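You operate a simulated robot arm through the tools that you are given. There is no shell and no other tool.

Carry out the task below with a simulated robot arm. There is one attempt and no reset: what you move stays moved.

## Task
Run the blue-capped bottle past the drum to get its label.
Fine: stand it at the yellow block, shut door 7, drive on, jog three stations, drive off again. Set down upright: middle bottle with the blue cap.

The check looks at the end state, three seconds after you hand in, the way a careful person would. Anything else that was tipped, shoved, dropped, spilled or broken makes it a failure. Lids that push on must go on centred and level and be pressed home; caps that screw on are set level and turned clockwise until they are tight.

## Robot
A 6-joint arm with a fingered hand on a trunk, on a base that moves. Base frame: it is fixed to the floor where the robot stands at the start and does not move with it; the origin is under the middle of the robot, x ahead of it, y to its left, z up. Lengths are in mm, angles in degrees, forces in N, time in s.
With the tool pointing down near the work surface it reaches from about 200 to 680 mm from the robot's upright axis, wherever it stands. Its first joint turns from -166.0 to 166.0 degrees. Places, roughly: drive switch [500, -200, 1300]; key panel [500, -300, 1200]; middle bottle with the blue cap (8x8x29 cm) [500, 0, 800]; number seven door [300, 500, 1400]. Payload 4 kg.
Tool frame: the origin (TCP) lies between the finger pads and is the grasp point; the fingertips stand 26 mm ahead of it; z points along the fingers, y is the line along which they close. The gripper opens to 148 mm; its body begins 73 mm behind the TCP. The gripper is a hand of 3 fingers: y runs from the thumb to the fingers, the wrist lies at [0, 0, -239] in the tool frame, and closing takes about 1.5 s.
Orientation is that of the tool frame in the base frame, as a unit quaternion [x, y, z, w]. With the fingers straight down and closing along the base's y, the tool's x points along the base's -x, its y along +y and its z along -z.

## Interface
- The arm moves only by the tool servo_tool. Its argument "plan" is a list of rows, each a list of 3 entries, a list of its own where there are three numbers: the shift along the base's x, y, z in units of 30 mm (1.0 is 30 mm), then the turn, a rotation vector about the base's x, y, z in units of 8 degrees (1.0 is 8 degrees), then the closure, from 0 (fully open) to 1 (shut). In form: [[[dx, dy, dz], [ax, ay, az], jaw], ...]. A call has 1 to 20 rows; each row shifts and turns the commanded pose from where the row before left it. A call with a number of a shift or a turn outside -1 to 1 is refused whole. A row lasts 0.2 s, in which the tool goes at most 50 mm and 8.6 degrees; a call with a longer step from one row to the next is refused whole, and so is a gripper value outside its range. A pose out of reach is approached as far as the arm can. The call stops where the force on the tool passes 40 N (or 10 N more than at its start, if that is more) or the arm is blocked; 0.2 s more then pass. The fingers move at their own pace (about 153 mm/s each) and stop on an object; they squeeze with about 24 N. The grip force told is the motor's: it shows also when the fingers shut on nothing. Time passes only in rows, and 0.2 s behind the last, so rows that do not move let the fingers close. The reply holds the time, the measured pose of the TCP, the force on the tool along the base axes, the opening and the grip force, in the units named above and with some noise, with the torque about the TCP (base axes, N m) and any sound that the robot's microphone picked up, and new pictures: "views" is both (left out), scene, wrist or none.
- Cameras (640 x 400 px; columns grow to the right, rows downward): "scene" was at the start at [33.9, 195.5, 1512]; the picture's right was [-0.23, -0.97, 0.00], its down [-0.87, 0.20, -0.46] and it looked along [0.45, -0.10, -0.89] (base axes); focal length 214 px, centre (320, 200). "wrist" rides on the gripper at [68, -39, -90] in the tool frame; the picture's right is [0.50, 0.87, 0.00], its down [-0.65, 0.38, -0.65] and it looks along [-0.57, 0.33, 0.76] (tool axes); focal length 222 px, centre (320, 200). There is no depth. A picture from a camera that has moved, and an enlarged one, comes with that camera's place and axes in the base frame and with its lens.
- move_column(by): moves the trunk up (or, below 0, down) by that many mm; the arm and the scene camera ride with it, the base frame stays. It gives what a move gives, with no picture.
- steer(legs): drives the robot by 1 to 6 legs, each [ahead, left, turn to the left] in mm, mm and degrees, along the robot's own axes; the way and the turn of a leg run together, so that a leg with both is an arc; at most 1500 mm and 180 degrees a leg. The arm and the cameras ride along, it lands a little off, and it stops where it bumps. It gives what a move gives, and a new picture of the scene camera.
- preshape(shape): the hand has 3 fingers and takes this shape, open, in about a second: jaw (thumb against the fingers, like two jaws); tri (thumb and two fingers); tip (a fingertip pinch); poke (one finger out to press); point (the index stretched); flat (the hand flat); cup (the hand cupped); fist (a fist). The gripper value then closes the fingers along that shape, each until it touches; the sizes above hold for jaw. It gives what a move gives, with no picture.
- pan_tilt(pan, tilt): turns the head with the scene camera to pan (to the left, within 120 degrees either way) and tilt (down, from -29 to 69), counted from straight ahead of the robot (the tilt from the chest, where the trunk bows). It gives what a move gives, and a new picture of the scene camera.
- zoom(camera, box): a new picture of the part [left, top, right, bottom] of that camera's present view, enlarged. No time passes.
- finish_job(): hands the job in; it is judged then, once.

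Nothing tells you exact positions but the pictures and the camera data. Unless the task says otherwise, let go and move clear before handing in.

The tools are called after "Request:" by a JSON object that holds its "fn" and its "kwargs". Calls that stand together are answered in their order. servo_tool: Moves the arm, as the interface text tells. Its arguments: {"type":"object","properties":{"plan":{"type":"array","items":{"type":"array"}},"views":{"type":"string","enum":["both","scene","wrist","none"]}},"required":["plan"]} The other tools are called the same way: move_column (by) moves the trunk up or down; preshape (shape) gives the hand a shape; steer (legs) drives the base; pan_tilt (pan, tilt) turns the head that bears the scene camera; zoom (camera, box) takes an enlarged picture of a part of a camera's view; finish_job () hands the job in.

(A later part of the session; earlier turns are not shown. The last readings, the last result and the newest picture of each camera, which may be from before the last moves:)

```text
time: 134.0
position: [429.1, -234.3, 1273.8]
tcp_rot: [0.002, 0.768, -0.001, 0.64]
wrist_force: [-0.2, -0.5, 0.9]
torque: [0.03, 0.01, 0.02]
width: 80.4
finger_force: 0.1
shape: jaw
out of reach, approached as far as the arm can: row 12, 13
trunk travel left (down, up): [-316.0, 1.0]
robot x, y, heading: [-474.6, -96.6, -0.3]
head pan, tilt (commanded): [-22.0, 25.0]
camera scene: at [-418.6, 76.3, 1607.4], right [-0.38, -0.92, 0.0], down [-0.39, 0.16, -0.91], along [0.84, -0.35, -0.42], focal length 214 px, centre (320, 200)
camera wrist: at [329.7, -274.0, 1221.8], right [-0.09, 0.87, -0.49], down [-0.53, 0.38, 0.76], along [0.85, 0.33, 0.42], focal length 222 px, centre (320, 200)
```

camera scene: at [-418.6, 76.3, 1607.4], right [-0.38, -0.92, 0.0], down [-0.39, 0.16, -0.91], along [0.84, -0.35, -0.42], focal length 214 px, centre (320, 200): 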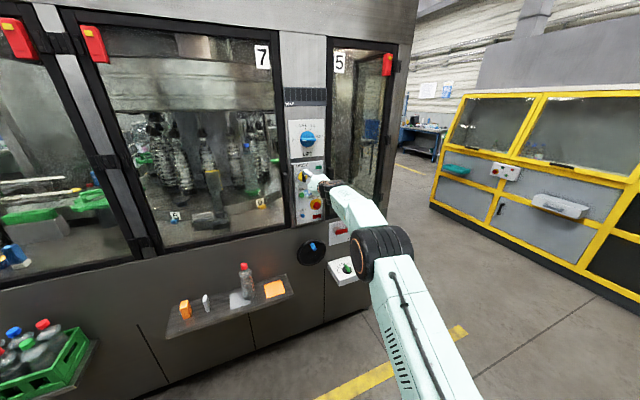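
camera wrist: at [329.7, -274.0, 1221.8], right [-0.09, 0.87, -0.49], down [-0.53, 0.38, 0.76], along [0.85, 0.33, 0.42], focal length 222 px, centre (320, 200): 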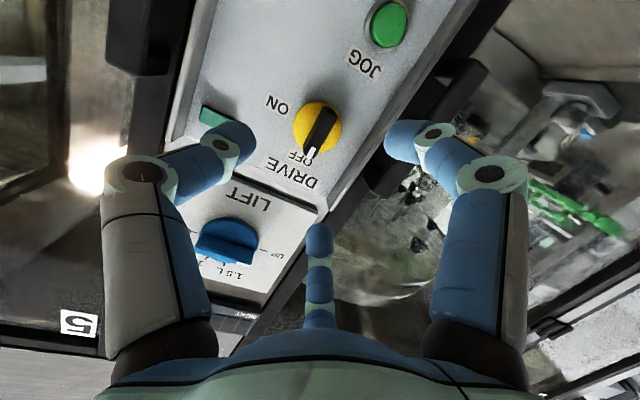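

At this trunk height the level posture has a very thin reach window; lowering the trunk should widen it. I'll lower 100 mm, bring the hand back up with the arm, and retract slightly to test.

Request:
{"fn": "move_column", "kwargs": {"by": -100}}

Request:
{"fn": "servo_tool", "kwargs": {"plan": [[[0, 0, 0.9], [0, 0, 0], 0.46], [[0, 0, 0.9], [0, 0, 0], 0.46], [[0, 0, 0.8], [0, 0, 0], 0.46], [[-0.4, 0, 0.5], [0, 0, 0], 0.46], [[-0.6, 0, 0], [0, 0, 0], 0.46], [[0, 0, 0], [0, 0, 0], 0.46]]}}

```text
time: 135.3
position: [423.5, -234.2, 1148.3]
tcp_rot: [0.001, 0.775, 0.0, 0.632]
wrist_force: [-0.1, 0.1, -0.8]
torque: [0.01, 0.02, -0.02]
width: 80.5
finger_force: 0.0
shape: jaw
trunk travel left (down, up): [-216.0, 101.0]
robot x, y, heading: [-475.1, -101.6, -0.5]
head pan, tilt (commanded): [-22.0, 25.0]
```

```text
time: 136.7
position: [374.1, -242.6, 1234.8]
tcp_rot: [0.001, 0.774, -0.001, 0.633]
wrist_force: [0.0, 0.5, 0.0]
torque: [0.01, -0.02, 0.02]
width: 80.4
finger_force: 0.0
shape: jaw
out of reach, approached as far as the arm can: row 1, 2, 3
trunk travel left (down, up): [-216.0, 101.0]
robot x, y, heading: [-473.2, -98.9, -0.4]
head pan, tilt (commanded): [-22.0, 25.0]
camera scene: at [-411.0, 76.4, 1503.4], right [-0.38, -0.92, 0.0], down [-0.39, 0.16, -0.91], along [0.84, -0.35, -0.42], focal length 214 px, centre (320, 200)
camera wrist: at [273.2, -281.2, 1185.3], right [-0.1, 0.87, -0.49], down [-0.51, 0.38, 0.77], along [0.86, 0.32, 0.4], focal length 222 px, centre (320, 200)
```

scene: 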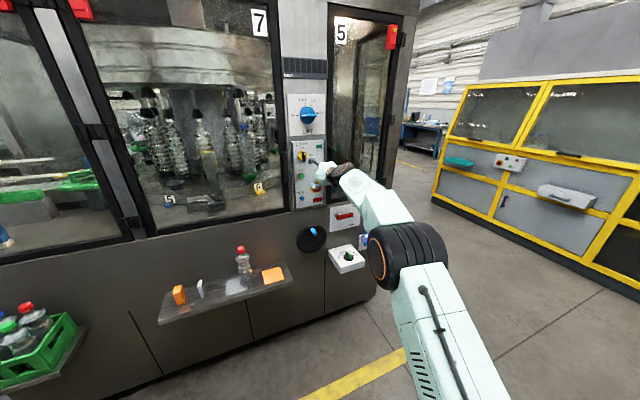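
wrist: 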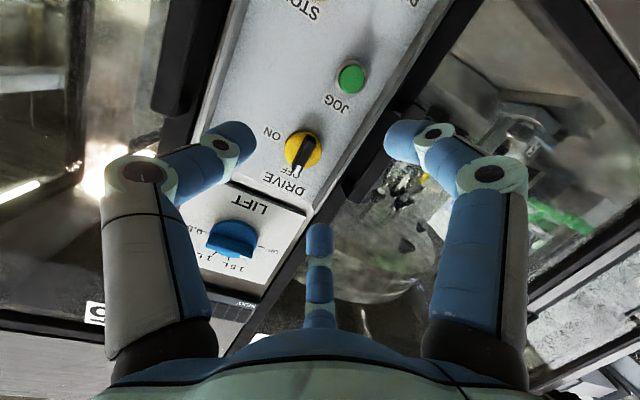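

The window is wider now (pitch 11° at 847 mm reach). I'll raise to the switch axis height, set y to -230.5, and check pose.

Request:
{"fn": "servo_tool", "kwargs": {"plan": [[[0, 0.2, 0.5], [0, -0.1, 0], 0.46], [[0, 0.2, 0.5], [0, -0.1, 0], 0.46], [[0, 0, 0.05], [0, 0, 0], 0.46], [[0, 0, 0], [0, 0, 0], 0.46]], "views": "none"}}

```text
time: 137.7
position: [374.3, -228.2, 1265.3]
tcp_rot: [0.001, 0.767, 0.0, 0.642]
wrist_force: [0.5, -0.2, 1.0]
torque: [-0.05, 0.03, 0.07]
width: 80.7
finger_force: 0.0
shape: jaw
trunk travel left (down, up): [-216.0, 101.0]
robot x, y, heading: [-474.1, -101.1, -0.3]
head pan, tilt (commanded): [-22.0, 25.0]
```

Pose is good. I'll verify the 90° roll is still reachable in this posture before engaging the switch.

Request:
{"fn": "servo_tool", "kwargs": {"plan": [[[0, 0, 0], [1, 0, 0], 0.46], [[0, 0, 0], [1, 0, 0], 0.46], [[0, 0, 0], [1, 0, 0], 0.46], [[0, 0, 0], [1, 0, 0], 0.46], [[0, 0, 0], [1, 0, 0], 0.46], [[0, 0, 0], [1, 0, 0], 0.46], [[0, 0, 0], [1, 0, 0], 0.46], [[0, 0, 0], [1, 0, 0], 0.46], [[0, 0, 0], [1, 0, 0], 0.46], [[0, 0, 0], [1, 0, 0], 0.46], [[0, 0, 0], [1, 0, 0], 0.46], [[0, 0, 0], [1, 0, 0], 0.46], [[0, 0, 0], [0, 0, 0], 0.46]], "views": "none"}}

Request:
{"fn": "servo_tool", "kwargs": {"plan": [[[0, 0, 0], [-1, 0, 0], 0.46], [[0, 0, 0], [-1, 0, 0], 0.46], [[0, 0, 0], [-1, 0, 0], 0.46], [[0, 0, 0], [-1, 0, 0], 0.46], [[0, 0, 0], [-1, 0, 0], 0.46], [[0, 0, 0], [-1, 0, 0], 0.46], [[0, 0, 0], [-1, 0, 0], 0.46], [[0, 0, 0], [-1, 0, 0], 0.46], [[0, 0, 0], [-1, 0, 0], 0.46], [[0, 0, 0], [-1, 0, 0], 0.46], [[0, 0, 0], [-1, 0, 0], 0.46], [[0, 0, 0], [-1, 0, 0], 0.46], [[0, 0, 0], [0, 0, 0], 0.46]], "views": "none"}}

```text
time: 140.5
position: [373.8, -228.0, 1265.7]
tcp_rot: [0.479, 0.512, 0.569, 0.429]
wrist_force: [-0.6, -0.9, -0.3]
torque: [-0.02, 0.02, 0.01]
width: 80.1
finger_force: 0.0
shape: jaw
trunk travel left (down, up): [-216.0, 101.0]
robot x, y, heading: [-473.2, -99.8, -0.5]
head pan, tilt (commanded): [-22.0, 25.0]
```

```text
time: 143.3
position: [374.0, -228.3, 1265.3]
tcp_rot: [0.001, 0.766, -0.002, 0.643]
wrist_force: [-0.6, -0.6, -0.7]
torque: [-0.01, 0.0, -0.01]
width: 80.2
finger_force: 0.1
shape: jaw
trunk travel left (down, up): [-216.0, 101.0]
robot x, y, heading: [-475.5, -95.5, -0.2]
head pan, tilt (commanded): [-22.0, 25.0]
```

Fully reachable without limits. Now I drive ahead about 120 mm to bring the caging fingers up to the switch.

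Request:
{"fn": "steer", "kwargs": {"legs": [[118, 0, 0]]}}

Request:
{"fn": "servo_tool", "kwargs": {"plan": [[[0, 0, 0], [0, 0, 0], 0.46]], "views": "wrist"}}

Request:
{"fn": "zoom", "kwargs": {"camera": "wrist", "box": [200, 40, 440, 240]}}

Request:
{"fn": "zoom", "kwargs": {"camera": "scene", "box": [290, 120, 370, 180]}}

```text
time: 144.6
position: [491.9, -231.2, 1265.1]
tcp_rot: [0.001, 0.766, -0.001, 0.643]
wrist_force: [1.3, 0.3, 0.0]
torque: [0.01, -0.03, -0.01]
width: 80.6
finger_force: 0.0
shape: jaw
trunk travel left (down, up): [-216.0, 101.0]
robot x, y, heading: [-352.3, -96.2, -0.2]
head pan, tilt (commanded): [-22.0, 25.0]
camera scene: at [-292.6, 75.6, 1503.4], right [-0.38, -0.92, 0.0], down [-0.39, 0.16, -0.91], along [0.84, -0.35, -0.42], focal length 214 px, centre (320, 200)
```

scene: 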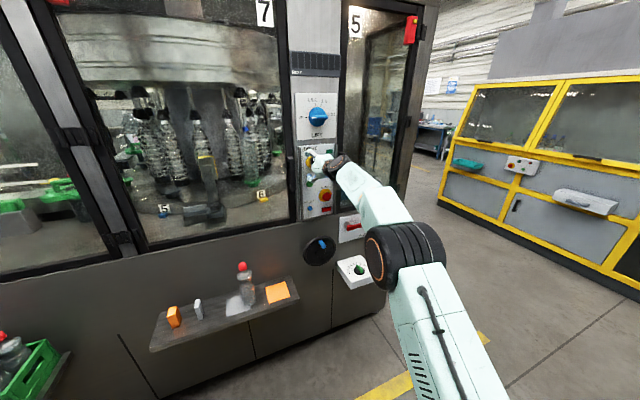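

```text
time: 145.0
position: [491.6, -230.3, 1266.2]
tcp_rot: [0.001, 0.766, -0.001, 0.643]
wrist_force: [-0.4, 0.1, -0.7]
torque: [-0.03, 0.0, 0.0]
width: 80.3
finger_force: 0.0
shape: jaw
trunk travel left (down, up): [-216.0, 101.0]
robot x, y, heading: [-354.9, -97.1, -0.2]
head pan, tilt (commanded): [-22.0, 25.0]
camera wrist: at [392.4, -269.3, 1213.7], right [-0.09, 0.87, -0.49], down [-0.53, 0.38, 0.76], along [0.84, 0.33, 0.43], focal length 222 px, centre (320, 200)
```

wrist: 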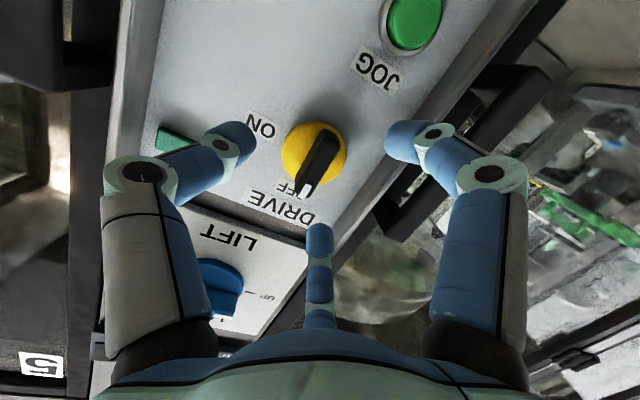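

```text
2.00 times, centred on (320, 140) of wrist
camera zoom: at [392.4, -269.3, 1213.7], right [-0.09, 0.87, -0.49], down [-0.53, 0.38, 0.76], along [0.84, 0.33, 0.43], focal length 444 px, centre (320, 320)
```

zoom: 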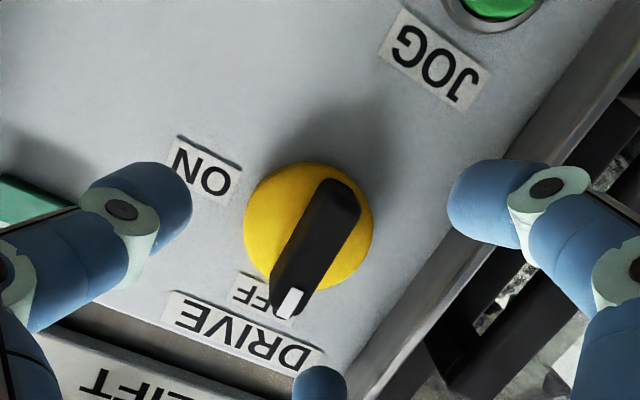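

```text
6.67 times, centred on (330, 150) of scene
camera zoom: at [-293.7, 75.6, 1503.5], right [-0.38, -0.92, 0.0], down [-0.39, 0.16, -0.91], along [0.84, -0.35, -0.42], focal length 1430 px, centre (253, 533)
```

zoom: 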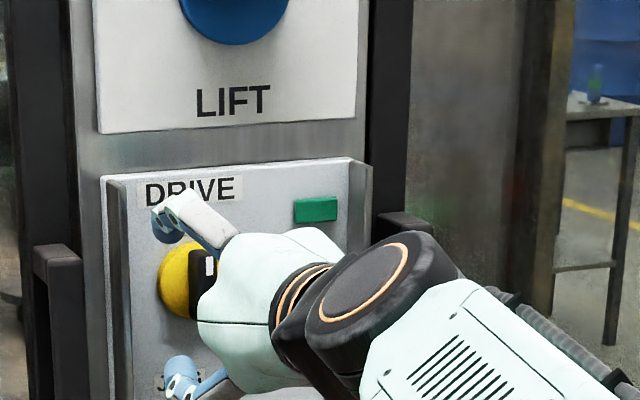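

Centred on the switch: thumb and fingers straddle it evenly. I'll advance 24 mm so the fingertips overlap the bar, then close onto it.

Request:
{"fn": "servo_tool", "kwargs": {"plan": [[[0.4, 0, 0], [0, 0, 0], 0.46], [[0.4, 0, 0], [0, 0, 0], 0.46], [[0, 0, 0], [0, 0, 0], 0.46]], "views": "wrist"}}

Request:
{"fn": "zoom", "kwargs": {"camera": "wrist", "box": [200, 60, 440, 260]}}

```text
time: 145.8
position: [510.7, -230.6, 1264.7]
tcp_rot: [0.0, 0.766, 0.0, 0.643]
wrist_force: [0.2, 0.3, 0.4]
torque: [0.04, 0.0, 0.0]
width: 80.3
finger_force: 0.0
shape: jaw
out of reach, approached as far as the arm can: row 2
trunk travel left (down, up): [-216.0, 101.0]
robot x, y, heading: [-355.1, -98.7, -0.4]
head pan, tilt (commanded): [-22.0, 25.0]
camera wrist: at [413.2, -270.5, 1213.1], right [-0.09, 0.87, -0.49], down [-0.53, 0.38, 0.76], along [0.84, 0.33, 0.43], focal length 222 px, centre (320, 200)
```

wrist: 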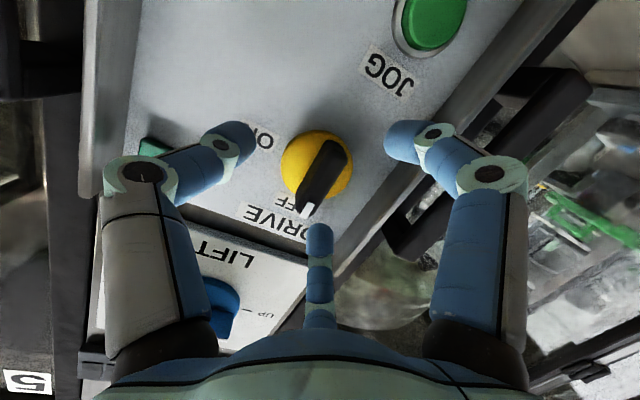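

```text
2.00 times, centred on (320, 160) of wrist
camera zoom: at [413.2, -270.5, 1213.1], right [-0.09, 0.87, -0.49], down [-0.53, 0.38, 0.76], along [0.84, 0.33, 0.43], focal length 444 px, centre (320, 280)
```

zoom: 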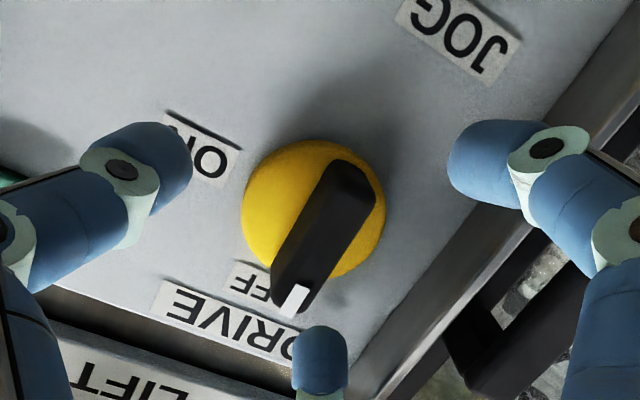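

I'm at the arm's reach limit with about 8 mm overlap on the bar; a small 7 mm base nudge will deepen it.

Request:
{"fn": "steer", "kwargs": {"legs": [[7, 0, 0]]}}

Request:
{"fn": "servo_tool", "kwargs": {"plan": [[[0, 0, 0], [0, 0, 0], 0.6], [[0, 0, 0], [0, 0, 0], 0.7], [[0, 0, 0], [0, 0, 0], 0.8], [[0, 0, 0], [0, 0, 0], 0.9], [[0, 0, 0], [0, 0, 0], 1.0], [[0, 0, 0], [0, 0, 0], 1.0], [[0, 0, 0], [0, 0, 0], 1.0]], "views": "wrist"}}

Request:
{"fn": "zoom", "kwargs": {"camera": "wrist", "box": [200, 60, 440, 260]}}

Request:
{"fn": "zoom", "kwargs": {"camera": "scene", "box": [290, 120, 370, 180]}}

```text
time: 146.5
position: [517.7, -231.8, 1265.8]
tcp_rot: [0.0, 0.765, 0.0, 0.644]
wrist_force: [-5.7, 0.9, 1.5]
torque: [-0.01, -0.26, 0.13]
width: 80.2
finger_force: 0.1
shape: jaw
trunk travel left (down, up): [-216.0, 101.0]
robot x, y, heading: [-347.1, -98.6, -0.7]
head pan, tilt (commanded): [-22.0, 25.0]
camera scene: at [-288.2, 75.6, 1503.5], right [-0.38, -0.92, 0.0], down [-0.39, 0.16, -0.91], along [0.84, -0.35, -0.42], focal length 214 px, centre (320, 200)
```

scene: 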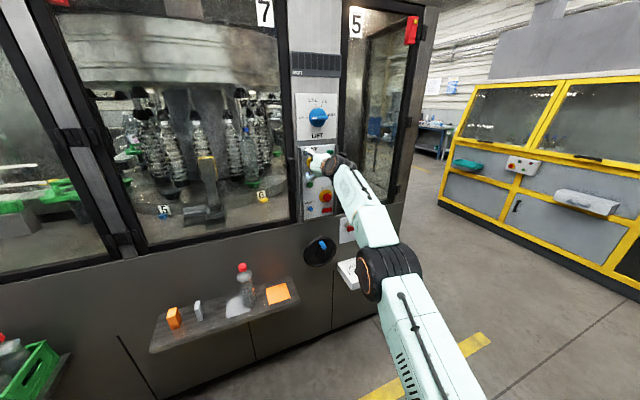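

```text
time: 148.1
position: [517.1, -230.5, 1268.5]
tcp_rot: [0.001, 0.765, -0.001, 0.645]
wrist_force: [-2.6, 2.8, 12.8]
torque: [-0.02, -0.58, -0.09]
width: 24.8
finger_force: 24.2
shape: jaw
trunk travel left (down, up): [-216.0, 101.0]
robot x, y, heading: [-346.5, -99.7, -0.5]
head pan, tilt (commanded): [-22.0, 25.0]
camera wrist: at [418.4, -269.7, 1215.9], right [-0.08, 0.87, -0.49], down [-0.53, 0.38, 0.76], along [0.84, 0.33, 0.43], focal length 222 px, centre (320, 200)
```

wrist: 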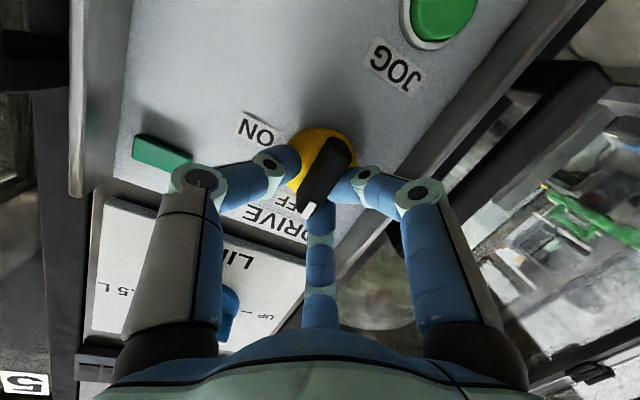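

```text
2.00 times, centred on (320, 160) of wrist
camera zoom: at [418.4, -269.7, 1215.9], right [-0.08, 0.87, -0.49], down [-0.53, 0.38, 0.76], along [0.84, 0.33, 0.43], focal length 444 px, centre (320, 280)
```

zoom: 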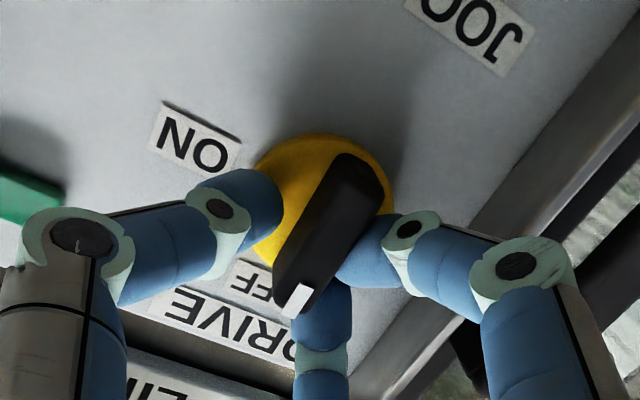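

```text
6.67 times, centred on (330, 150) of scene
camera zoom: at [-289.3, 76.4, 1503.5], right [-0.38, -0.92, 0.0], down [-0.39, 0.16, -0.91], along [0.84, -0.35, -0.42], focal length 1430 px, centre (253, 533)
```

zoom: 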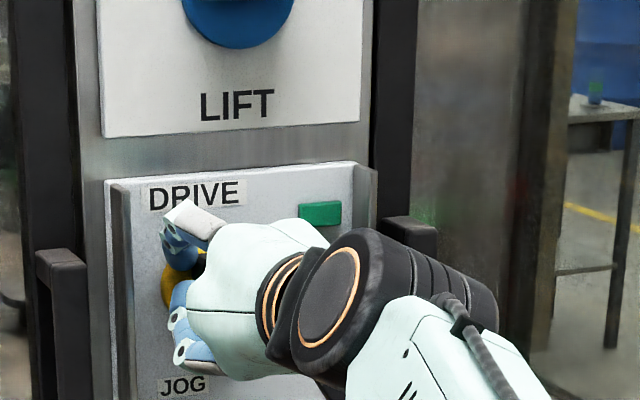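

The bar is caged firmly between thumb and fingers. Now I roll the wrist clockwise, half way first.

Request:
{"fn": "servo_tool", "kwargs": {"plan": [[[0, -0.01, -0.04], [1, 0, 0], 1.0], [[0, -0.014, -0.02], [1, 0, 0], 1.0], [[0, -0.014, -0.014], [1, 0, 0], 1.0], [[0, -0.014, -0.014], [1, 0, 0], 1.0], [[0, -0.014, -0.014], [1, 0, 0], 1.0], [[0, 0, 0], [0, 0, 0], 1.0]], "views": "wrist"}}

Request:
{"fn": "zoom", "kwargs": {"camera": "wrist", "box": [200, 60, 440, 260]}}

```text
time: 149.5
position: [515.3, -234.2, 1264.8]
tcp_rot: [0.222, 0.717, 0.261, 0.606]
wrist_force: [4.3, -4.4, 27.4]
torque: [0.04, -0.98, -0.23]
width: 21.6
finger_force: 23.9
shape: jaw
trunk travel left (down, up): [-216.0, 101.0]
robot x, y, heading: [-346.9, -97.4, -0.3]
head pan, tilt (commanded): [-22.0, 25.0]
camera wrist: at [416.7, -231.4, 1199.8], right [-0.08, 0.98, 0.18], down [-0.54, -0.2, 0.82], along [0.84, -0.03, 0.54], focal length 222 px, centre (320, 200)
```

wrist: 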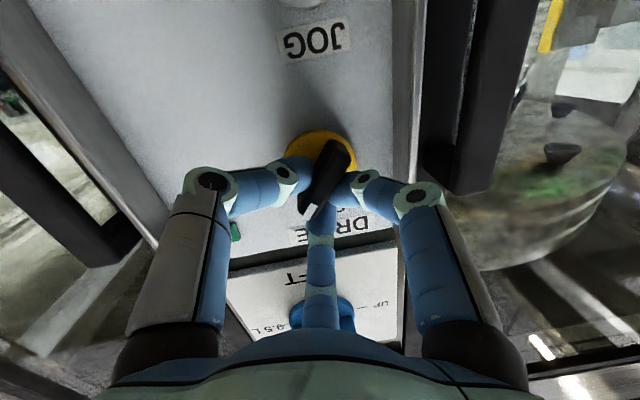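

```text
2.00 times, centred on (320, 160) of wrist
camera zoom: at [416.7, -231.4, 1199.8], right [-0.08, 0.98, 0.18], down [-0.54, -0.2, 0.82], along [0.84, -0.03, 0.54], focal length 444 px, centre (320, 280)
```

zoom: 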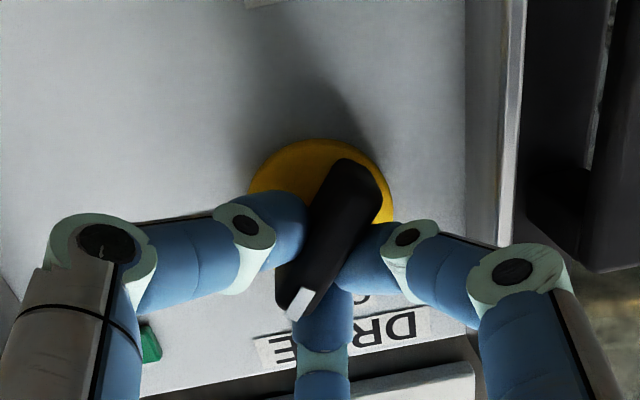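

The switch is turning with the hand. The upward reaction is 27 N, so I'll ease the hand up about 5 mm and continue the roll.

Request:
{"fn": "servo_tool", "kwargs": {"plan": [[[0, 0, 0.1], [0.5, 0, 0], 1.0], [[0, -0.01, 0.08], [0.5, 0, 0], 1.0], [[0, -0.014, 0], [1, 0, 0], 1.0], [[0, -0.014, 0], [1, 0, 0], 1.0], [[0, 0, 0], [0, 0, 0], 1.0]], "views": "wrist"}}

Request:
{"fn": "zoom", "kwargs": {"camera": "wrist", "box": [200, 60, 440, 260]}}

```text
time: 150.7
position: [516.3, -236.5, 1264.2]
tcp_rot: [0.342, 0.65, 0.405, 0.545]
wrist_force: [6.2, -4.1, 11.5]
torque: [0.13, -0.44, -0.32]
width: 20.9
finger_force: 23.4
shape: jaw
out of reach, approached as far as the arm can: row 1
trunk travel left (down, up): [-216.0, 101.0]
robot x, y, heading: [-346.7, -99.1, -0.6]
head pan, tilt (commanded): [-22.0, 25.0]
camera wrist: at [416.2, -208.4, 1206.3], right [-0.09, 0.82, 0.56], down [-0.53, -0.52, 0.67], along [0.84, -0.24, 0.48], focal length 222 px, centre (320, 200)
```

wrist: 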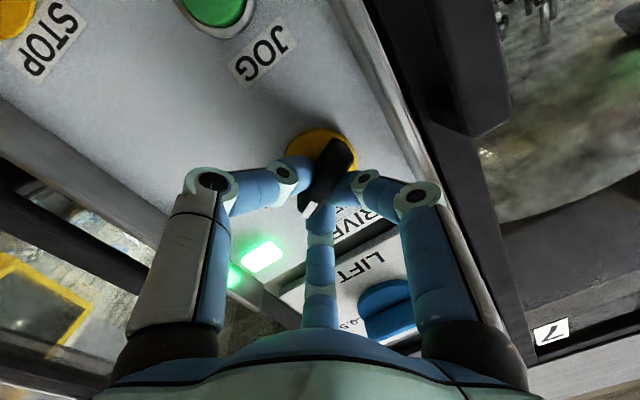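

```text
2.00 times, centred on (320, 160) of wrist
camera zoom: at [416.2, -208.4, 1206.3], right [-0.09, 0.82, 0.56], down [-0.53, -0.52, 0.67], along [0.84, -0.24, 0.48], focal length 444 px, centre (320, 280)
```

zoom: 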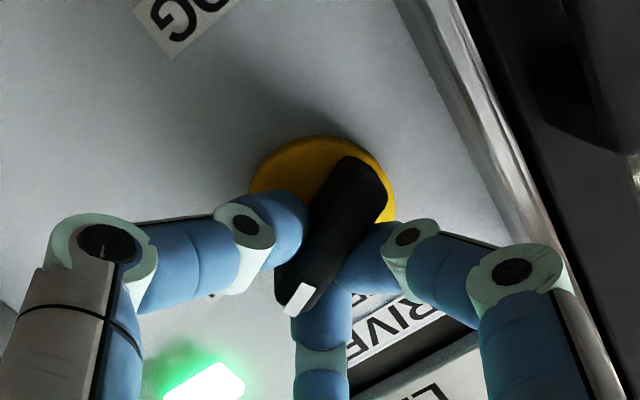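

The green DRIVE lamp has lit at about 64°. I'll continue to the full ON position at about 90°.

Request:
{"fn": "servo_tool", "kwargs": {"plan": [[[0, -0.014, 0.03], [0.8, 0, 0], 1.0], [[0, -0.014, 0.03], [0.8, 0, 0], 1.0], [[0, -0.014, 0.02], [0.8, 0, 0], 1.0], [[0, 0, 0], [0.7, 0, 0], 1.0], [[0, 0, 0], [0, 0, 0], 1.0]], "views": "wrist"}}

Request:
{"fn": "zoom", "kwargs": {"camera": "wrist", "box": [200, 60, 440, 260]}}

```text
time: 151.9
position: [517.3, -239.2, 1267.7]
tcp_rot: [0.451, 0.547, 0.536, 0.458]
wrist_force: [-17.2, -1.5, -11.2]
torque: [-0.07, 0.3, -0.24]
width: 22.6
finger_force: 23.9
shape: jaw
trunk travel left (down, up): [-216.0, 101.0]
robot x, y, heading: [-347.6, -100.7, -0.2]
head pan, tilt (commanded): [-22.0, 25.0]
camera wrist: at [417.7, -189.2, 1226.8], right [-0.09, 0.51, 0.86], down [-0.53, -0.75, 0.39], along [0.84, -0.42, 0.33], focal length 222 px, centre (320, 200)
```

wrist: 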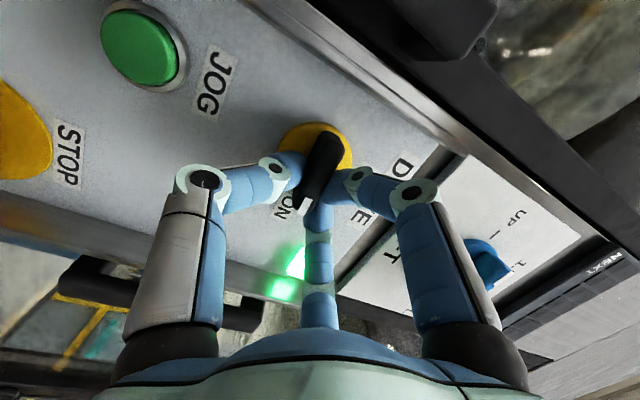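

```text
2.00 times, centred on (320, 160) of wrist
camera zoom: at [417.7, -189.2, 1226.8], right [-0.09, 0.51, 0.86], down [-0.53, -0.75, 0.39], along [0.84, -0.42, 0.33], focal length 444 px, centre (320, 280)
```

zoom: 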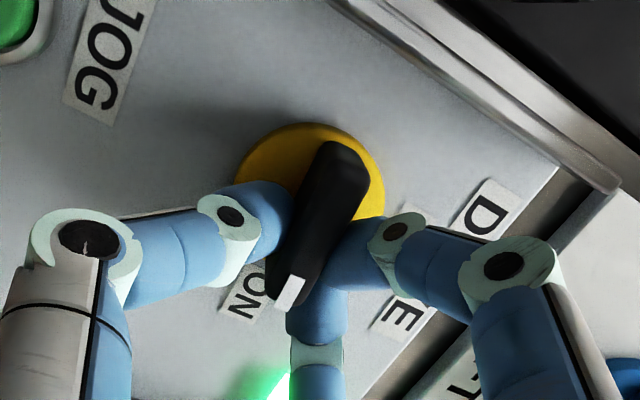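

The switch mark now points at ON and the green lamp is lit. I'll open the fingers just enough to clear the bar and back straight off.

Request:
{"fn": "servo_tool", "kwargs": {"plan": [[[0, 0, 0], [0, 0, 0], 0.75], [[0, 0, 0], [0, 0, 0], 0.6], [[0, 0, 0], [0, 0, 0], 0.6], [[0, 0, 0], [0, 0, 0], 0.6]], "views": "wrist"}}

Request:
{"fn": "steer", "kwargs": {"legs": [[-80, 0, 0]]}}

Request:
{"fn": "zoom", "kwargs": {"camera": "scene", "box": [270, 120, 370, 200]}}

```text
time: 152.9
position: [518.6, -237.5, 1268.8]
tcp_rot: [0.45, 0.547, 0.537, 0.459]
wrist_force: [-0.3, 0.1, 0.3]
torque: [-0.04, 0.0, -0.01]
width: 58.6
finger_force: 0.1
shape: jaw
trunk travel left (down, up): [-216.0, 101.0]
robot x, y, heading: [-349.9, -97.8, -0.3]
head pan, tilt (commanded): [-22.0, 25.0]
camera wrist: at [419.1, -188.3, 1227.5], right [-0.09, 0.51, 0.86], down [-0.53, -0.75, 0.39], along [0.84, -0.42, 0.34], focal length 222 px, centre (320, 200)
```

wrist: 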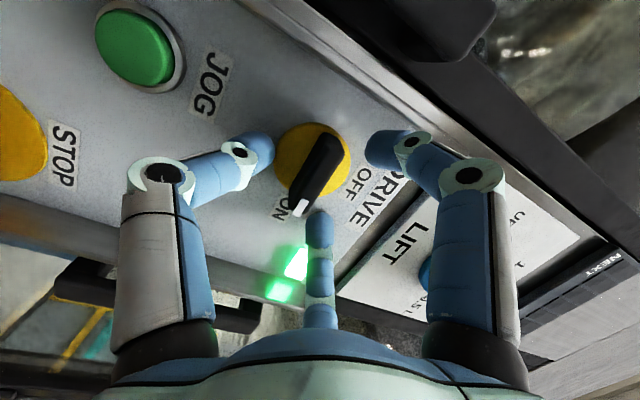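

```text
time: 154.0
position: [437.5, -237.7, 1269.5]
tcp_rot: [0.45, 0.548, 0.536, 0.459]
wrist_force: [0.3, -0.9, 0.0]
torque: [-0.02, 0.02, 0.01]
width: 59.0
finger_force: 0.1
shape: jaw
trunk travel left (down, up): [-216.0, 101.0]
robot x, y, heading: [-425.4, -98.4, -0.5]
head pan, tilt (commanded): [-22.0, 25.0]
camera scene: at [-367.0, 76.1, 1503.5], right [-0.38, -0.92, 0.0], down [-0.39, 0.16, -0.91], along [0.84, -0.35, -0.42], focal length 214 px, centre (320, 200)
```

scene: 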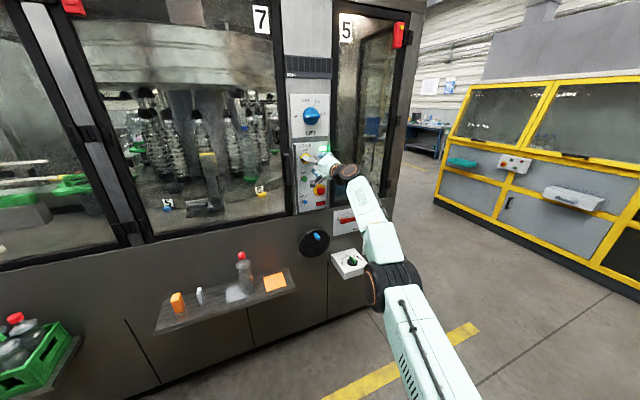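

```text
5.00 times, centred on (320, 160) of scene
camera zoom: at [-367.0, 76.1, 1503.5], right [-0.38, -0.92, 0.0], down [-0.39, 0.16, -0.91], along [0.84, -0.35, -0.42], focal length 1072 px, centre (320, 400)
```

zoom: 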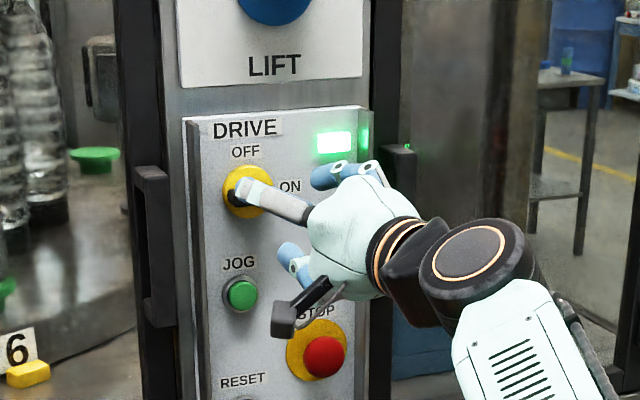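

DRIVE is ON with the green lamp lit. Next the JOG button: I'll roll the hand back, form the poke shape, and line up with JOG at (543, -220, 1168).

Request:
{"fn": "servo_tool", "kwargs": {"plan": [[[0, 0, -0.3], [-1, 0, 0], 0.6], [[0, 0, -0.3], [-1, 0, 0], 0.6], [[0, 0.03, -0.3], [-1, 0, 0], 0.6], [[0, 0.03, -0.3], [-1, 0, 0], 0.6], [[0, 0.03, -0.3], [-1, 0, 0], 0.6], [[0, 0.03, -0.3], [-1, 0, 0], 0.6], [[0, 0.03, -0.3], [-1, 0, 0], 0.6], [[0, 0.03, -0.3], [-1, 0, 0], 0.6], [[0, 0.03, -0.3], [-1, 0, 0], 0.6], [[0, 0.03, -0.3], [-1, 0, 0], 0.6], [[0, 0.03, -0.2], [-1, 0, 0], 0.6], [[0, 0, 0], [0, 0, 0], 0.6]], "views": "none"}}

Request:
{"fn": "preshape", "kwargs": {"shape": "poke"}}

Request:
{"fn": "servo_tool", "kwargs": {"plan": [[[0, 0, 0], [0, 0, 0], 0]]}}

Request:
{"fn": "zoom", "kwargs": {"camera": "scene", "box": [270, 120, 370, 200]}}

```text
time: 156.6
position: [461.3, -233.2, 1179.1]
tcp_rot: [0.004, 0.766, 0.005, 0.643]
wrist_force: [0.0, 0.5, -0.5]
torque: [0.01, 0.01, -0.01]
width: 58.8
finger_force: 0.1
shape: jaw
out of reach, approached as far as the arm can: row 3, 5, 7, 9, 10, 11
trunk travel left (down, up): [-216.0, 101.0]
robot x, y, heading: [-427.5, -99.6, -0.2]
head pan, tilt (commanded): [-22.0, 25.0]
```

```text
time: 157.5
position: [462.8, -233.7, 1178.0]
tcp_rot: [0.005, 0.766, 0.005, 0.643]
wrist_force: [1.0, 0.4, -0.5]
torque: [0.02, 0.02, 0.03]
width: 0.0
finger_force: 0.1
shape: poke
trunk travel left (down, up): [-216.0, 101.0]
robot x, y, heading: [-427.8, -97.9, -0.3]
head pan, tilt (commanded): [-22.0, 25.0]
```

```text
time: 157.9
position: [462.9, -232.5, 1178.7]
tcp_rot: [0.004, 0.766, 0.006, 0.643]
wrist_force: [-1.0, 0.7, 0.7]
torque: [0.01, 0.03, 0.02]
width: 0.0
finger_force: 0.0
shape: poke
trunk travel left (down, up): [-216.0, 101.0]
robot x, y, heading: [-425.1, -99.2, -0.3]
head pan, tilt (commanded): [-22.0, 25.0]
camera scene: at [-365.9, 76.1, 1503.5], right [-0.38, -0.92, 0.0], down [-0.39, 0.16, -0.91], along [0.84, -0.35, -0.42], focal length 214 px, centre (320, 200)
camera wrist: at [363.0, -273.0, 1126.6], right [-0.09, 0.87, -0.48], down [-0.53, 0.37, 0.76], along [0.84, 0.32, 0.43], focal length 222 px, centre (320, 200)
```

scene: 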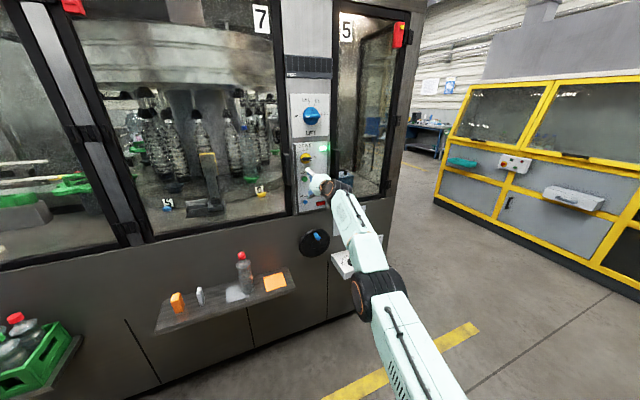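
wrist: 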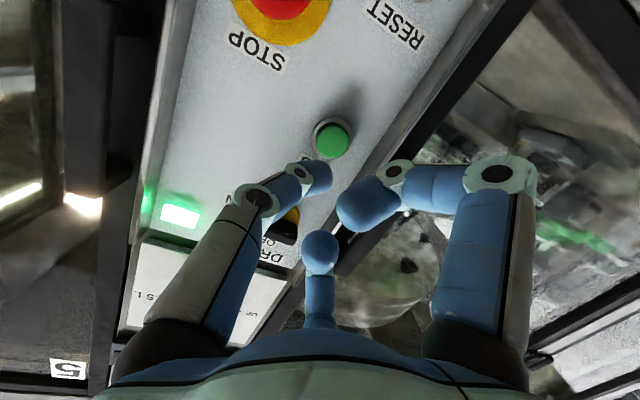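

```text
5.00 times, centred on (320, 160) of scene
camera zoom: at [-365.9, 76.1, 1503.5], right [-0.38, -0.92, 0.0], down [-0.39, 0.16, -0.91], along [0.84, -0.35, -0.42], focal length 1072 px, centre (320, 400)
```

zoom: 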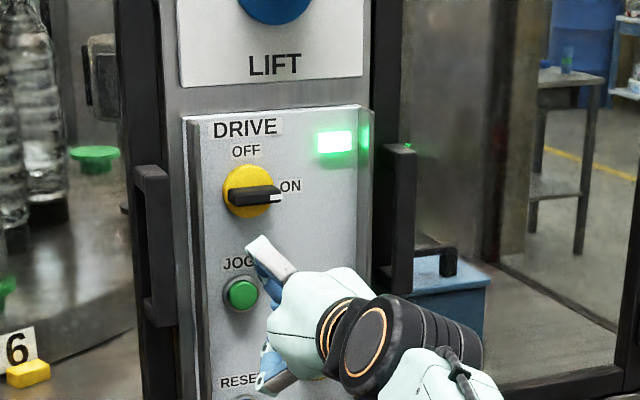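

Aligned near JOG with DRIVE showing ON. I'll trim to y≈-224, z≈1170 and drive ahead 42 mm so the thumb tip is just short of the button.

Request:
{"fn": "servo_tool", "kwargs": {"plan": [[[0.2, 0.28, -0.28], [0, 0, 0], 0], [[0, 0, 0], [0, 0, 0], 0]], "views": "none"}}

Request:
{"fn": "steer", "kwargs": {"legs": [[36, 0, 0]]}}

Request:
{"fn": "servo_tool", "kwargs": {"plan": [[[0, 0, 0], [0, 0, 0], 0]], "views": "wrist"}}

Request:
{"fn": "zoom", "kwargs": {"camera": "scene", "box": [280, 140, 360, 200]}}

Request:
{"fn": "zoom", "kwargs": {"camera": "wrist", "box": [220, 60, 460, 260]}}

```text
time: 158.5
position: [468.4, -225.9, 1170.0]
tcp_rot: [0.005, 0.766, 0.005, 0.643]
wrist_force: [0.5, 0.7, -0.2]
torque: [0.04, -0.02, 0.02]
width: 0.1
finger_force: 0.0
shape: poke
trunk travel left (down, up): [-216.0, 101.0]
robot x, y, heading: [-428.3, -99.3, -0.5]
head pan, tilt (commanded): [-22.0, 25.0]
```

```text
time: 159.3
position: [504.9, -225.6, 1169.5]
tcp_rot: [0.005, 0.766, 0.005, 0.643]
wrist_force: [0.1, -0.3, 0.1]
torque: [-0.02, -0.03, 0.02]
width: 0.0
finger_force: 0.0
shape: poke
trunk travel left (down, up): [-216.0, 101.0]
robot x, y, heading: [-391.8, -98.4, -0.4]
head pan, tilt (commanded): [-22.0, 25.0]
camera scene: at [-328.7, 75.8, 1503.4], right [-0.38, -0.92, 0.0], down [-0.39, 0.16, -0.91], along [0.84, -0.35, -0.42], focal length 214 px, centre (320, 200)
```

scene: 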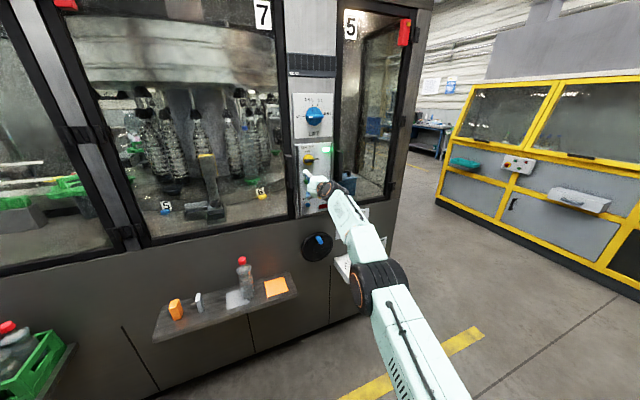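

```text
time: 159.7
position: [503.7, -224.9, 1170.1]
tcp_rot: [0.005, 0.766, 0.005, 0.643]
wrist_force: [0.4, 0.1, 0.1]
torque: [0.03, 0.01, -0.01]
width: 0.0
finger_force: 0.1
shape: poke
trunk travel left (down, up): [-216.0, 101.0]
robot x, y, heading: [-392.4, -97.2, -0.5]
head pan, tilt (commanded): [-22.0, 25.0]
camera wrist: at [405.0, -264.6, 1117.5], right [-0.09, 0.87, -0.48], down [-0.53, 0.37, 0.76], along [0.84, 0.32, 0.43], focal length 222 px, centre (320, 200)
```

wrist: 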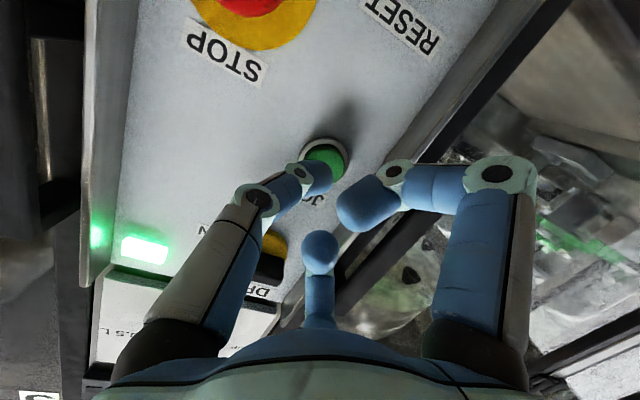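

```text
6.67 times, centred on (320, 170) of scene
camera zoom: at [-330.1, 75.9, 1503.4], right [-0.38, -0.92, 0.0], down [-0.39, 0.16, -0.91], along [0.84, -0.35, -0.42], focal length 1430 px, centre (320, 400)
```

zoom: 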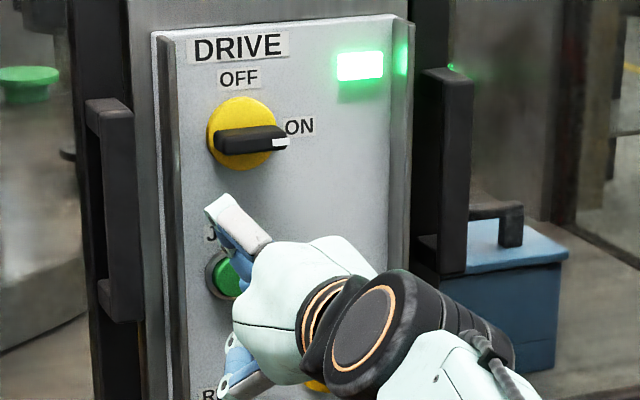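

```text
2.00 times, centred on (340, 160) of wrist
camera zoom: at [405.0, -264.6, 1117.5], right [-0.09, 0.87, -0.48], down [-0.53, 0.37, 0.76], along [0.84, 0.32, 0.43], focal length 444 px, centre (280, 280)
```

zoom: 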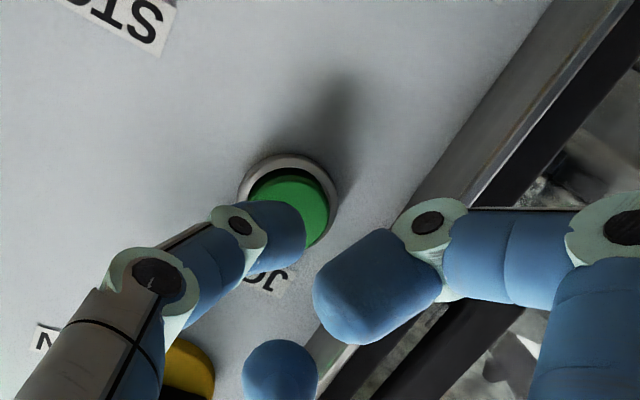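

The thumb tip is right in front of JOG. I'll take a reference picture of the turntable through the door, then press gently.

Request:
{"fn": "zoom", "kwargs": {"camera": "scene", "box": [80, 60, 300, 220]}}

Request:
{"fn": "servo_tool", "kwargs": {"plan": [[[0.3, 0, 0], [0, 0, 0], 0], [[0.1, 0, 0], [0, 0, 0], 0], [[0.07, 0, 0], [0, 0, 0], 0], [[0.07, 0, 0], [0, 0, 0], 0]], "views": "scene"}}

Request:
{"fn": "zoom", "kwargs": {"camera": "scene", "box": [80, 60, 300, 220]}}

```text
2.50 times, centred on (190, 140) of scene
camera zoom: at [-330.1, 75.9, 1503.4], right [-0.38, -0.92, 0.0], down [-0.39, 0.16, -0.91], along [0.84, -0.35, -0.42], focal length 536 px, centre (645, 350)
```

zoom: 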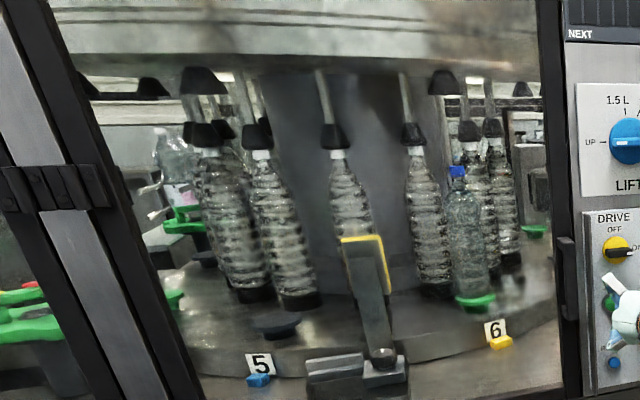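

```text
time: 160.7
position: [504.3, -225.2, 1170.0]
tcp_rot: [0.005, 0.766, 0.005, 0.643]
wrist_force: [0.5, 0.9, 0.0]
torque: [0.02, -0.02, 0.02]
width: 0.0
finger_force: 0.0
shape: poke
out of reach, approached as far as the arm can: row 1, 3
trunk travel left (down, up): [-216.0, 101.0]
robot x, y, heading: [-394.7, -96.5, -0.4]
head pan, tilt (commanded): [-22.0, 25.0]
camera scene: at [-330.3, 75.9, 1503.5], right [-0.38, -0.92, 0.0], down [-0.39, 0.16, -0.91], along [0.84, -0.35, -0.42], focal length 214 px, centre (320, 200)
```

scene: 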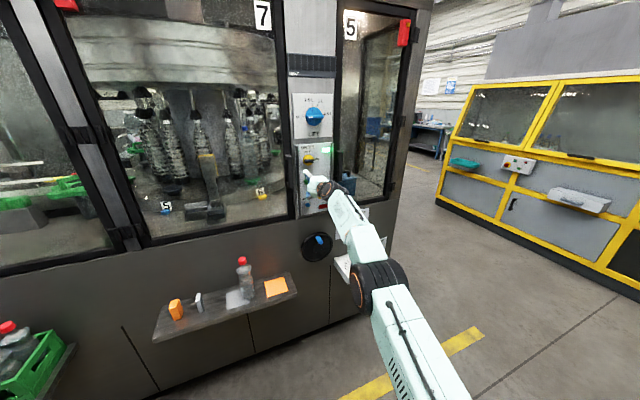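

```text
2.50 times, centred on (190, 140) of scene
camera zoom: at [-330.3, 75.9, 1503.5], right [-0.38, -0.92, 0.0], down [-0.39, 0.16, -0.91], along [0.84, -0.35, -0.42], focal length 536 px, centre (645, 350)
```

zoom: 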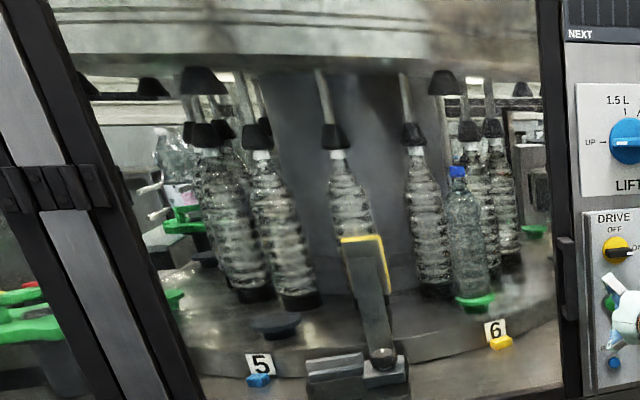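

The arm is at a thin spot in its reach here. I'll back off 40 mm and lower the trunk 90 mm so the arm has room to push.

Request:
{"fn": "steer", "kwargs": {"legs": [[-45, 0, 0]]}}

Request:
{"fn": "move_column", "kwargs": {"by": -90}}

Request:
{"fn": "servo_tool", "kwargs": {"plan": [[[0, 0, 0.8], [0, 0, 0], 0], [[0, 0, 0.8], [0, 0, 0], 0], [[0, 0, 0.8], [0, 0, 0], 0], [[-0.7, 0, 0.5], [0, 0, 0], 0], [[-0.7, 0, 0], [0, 0, 0], 0], [[0, 0, 0], [0, 0, 0], 0]], "views": "none"}}

```text
time: 161.6
position: [459.9, -226.0, 1170.9]
tcp_rot: [0.006, 0.765, 0.005, 0.644]
wrist_force: [-0.5, 0.0, 0.5]
torque: [0.02, 0.02, 0.0]
width: 0.2
finger_force: 0.1
shape: poke
trunk travel left (down, up): [-216.0, 101.0]
robot x, y, heading: [-436.1, -97.4, -0.4]
head pan, tilt (commanded): [-22.0, 25.0]
camera scene: at [-375.2, 76.2, 1503.5], right [-0.38, -0.92, 0.0], down [-0.39, 0.16, -0.91], along [0.84, -0.35, -0.42], focal length 214 px, centre (320, 200)
```

scene: 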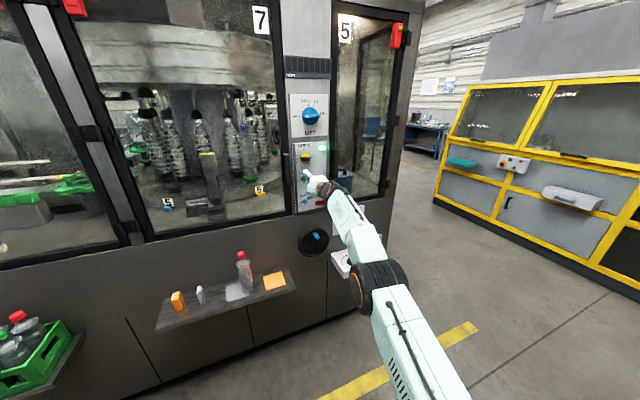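

```text
time: 162.9
position: [459.2, -225.4, 1080.2]
tcp_rot: [0.005, 0.766, 0.005, 0.643]
wrist_force: [0.1, -0.5, -1.0]
torque: [0.03, -0.03, -0.01]
width: 0.2
finger_force: 0.1
shape: poke
trunk travel left (down, up): [-126.0, 191.0]
robot x, y, heading: [-436.5, -99.9, -0.4]
head pan, tilt (commanded): [-22.0, 25.0]
```

```text
time: 164.3
position: [429.7, -241.5, 1170.1]
tcp_rot: [0.005, 0.766, 0.005, 0.643]
wrist_force: [-0.2, 0.3, -0.2]
torque: [0.02, 0.0, -0.03]
width: 0.1
finger_force: 0.0
shape: poke
out of reach, approached as far as the arm can: row 1, 2, 3, 4, 5
trunk travel left (down, up): [-126.0, 191.0]
robot x, y, heading: [-441.1, -100.4, -0.7]
head pan, tilt (commanded): [-22.0, 25.0]
```

Request:
{"fn": "servo_tool", "kwargs": {"plan": [[[0.1, 0.3, 0], [0, 0, 0], 0], [[0.1, 0.27, -0.03], [0, 0, 0], 0], [[0, 0, 0], [0, 0, 0], 0]], "views": "none"}}

Request:
{"fn": "servo_tool", "kwargs": {"plan": [[[0.5, 0, 0], [0, 0, 0], 0], [[0.5, 0, 0], [0, 0, 0], 0], [[0, 0, 0], [0, 0, 0], 0]], "views": "none"}}

```text
time: 165.1
position: [435.3, -224.1, 1169.3]
tcp_rot: [0.005, 0.766, 0.005, 0.643]
wrist_force: [-0.7, 0.3, 0.1]
torque: [0.01, -0.01, -0.02]
width: 0.0
finger_force: 0.0
shape: poke
trunk travel left (down, up): [-126.0, 191.0]
robot x, y, heading: [-434.8, -102.6, -0.6]
head pan, tilt (commanded): [-22.0, 25.0]
```

```text
time: 165.9
position: [436.0, -224.7, 1168.5]
tcp_rot: [0.006, 0.766, 0.004, 0.643]
wrist_force: [-0.1, -0.6, -0.1]
torque: [0.02, 0.02, -0.01]
width: 0.0
finger_force: 0.1
shape: poke
out of reach, approached as far as the arm can: row 1, 2
trunk travel left (down, up): [-126.0, 191.0]
robot x, y, heading: [-432.6, -97.9, -0.4]
head pan, tilt (commanded): [-22.0, 25.0]
```

Here 870 mm is the far limit, so the room is inward. I'll retract 60 mm to confirm there's free travel, then use the base to approach.

Request:
{"fn": "servo_tool", "kwargs": {"plan": [[[-0.7, 0, 0], [0, 0, 0], 0], [[-0.7, 0, 0], [0, 0, 0], 0], [[0, 0, 0], [0, 0, 0], 0]], "views": "none"}}

Request:
{"fn": "servo_tool", "kwargs": {"plan": [[[0.4, 0, 0], [0, 0, 0], 0], [[0, 0, 0], [0, 0, 0], 0]], "views": "none"}}

```text
time: 166.7
position: [429.1, -231.6, 1182.9]
tcp_rot: [0.005, 0.766, 0.005, 0.643]
wrist_force: [0.5, -0.6, 0.5]
torque: [0.01, 0.01, 0.01]
width: 0.0
finger_force: 0.1
shape: poke
out of reach, approached as far as the arm can: row 1, 2
trunk travel left (down, up): [-126.0, 191.0]
robot x, y, heading: [-435.0, -97.5, -0.5]
head pan, tilt (commanded): [-22.0, 25.0]
```

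```text
time: 167.3
position: [427.9, -230.9, 1181.4]
tcp_rot: [0.005, 0.766, 0.005, 0.643]
wrist_force: [0.3, -0.2, -0.4]
torque: [0.01, 0.01, 0.0]
width: 0.0
finger_force: 0.1
shape: poke
out of reach, approached as far as the arm can: row 1
trunk travel left (down, up): [-126.0, 191.0]
robot x, y, heading: [-435.6, -100.3, -0.5]
head pan, tilt (commanded): [-22.0, 25.0]
```

The arm is essentially fully stretched here, so I'll keep it fixed as a probe and use small base moves to press the button instead. First re-trim to JOG's line.

Request:
{"fn": "servo_tool", "kwargs": {"plan": [[[0.25, 0.22, -0.4], [0, 0, 0], 0], [[0, 0, 0], [0, 0, 0], 0]], "views": "none"}}

Request:
{"fn": "pan_tilt", "kwargs": {"pan": -15, "tilt": 10}}

```text
time: 167.9
position: [435.0, -223.0, 1169.4]
tcp_rot: [0.006, 0.766, 0.004, 0.643]
wrist_force: [-0.5, 0.2, -0.6]
torque: [-0.02, 0.01, 0.04]
width: 0.0
finger_force: 0.0
shape: poke
trunk travel left (down, up): [-126.0, 191.0]
robot x, y, heading: [-436.3, -99.9, -0.6]
head pan, tilt (commanded): [-22.0, 25.0]
```

```text
time: 168.6
position: [434.8, -224.0, 1170.6]
tcp_rot: [0.005, 0.766, 0.005, 0.643]
wrist_force: [0.6, 0.3, -0.2]
torque: [0.01, -0.03, 0.0]
width: 0.0
finger_force: 0.1
shape: poke
trunk travel left (down, up): [-126.0, 191.0]
robot x, y, heading: [-438.5, -98.8, -0.4]
head pan, tilt (commanded): [-15.0, 10.0]
camera scene: at [-357.4, 86.5, 1439.9], right [-0.27, -0.96, 0.0], down [-0.17, 0.05, -0.98], along [0.95, -0.26, -0.17], focal length 214 px, centre (320, 200)
```

scene: 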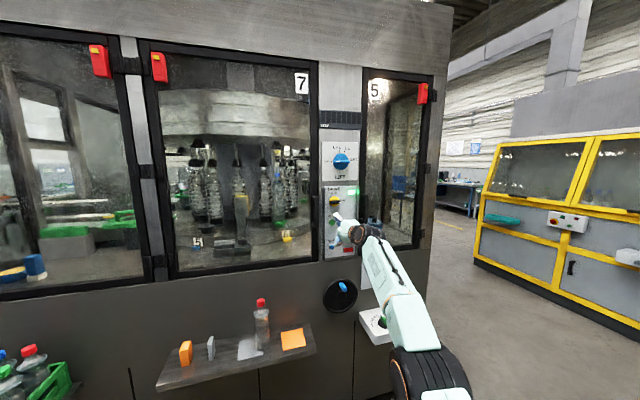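

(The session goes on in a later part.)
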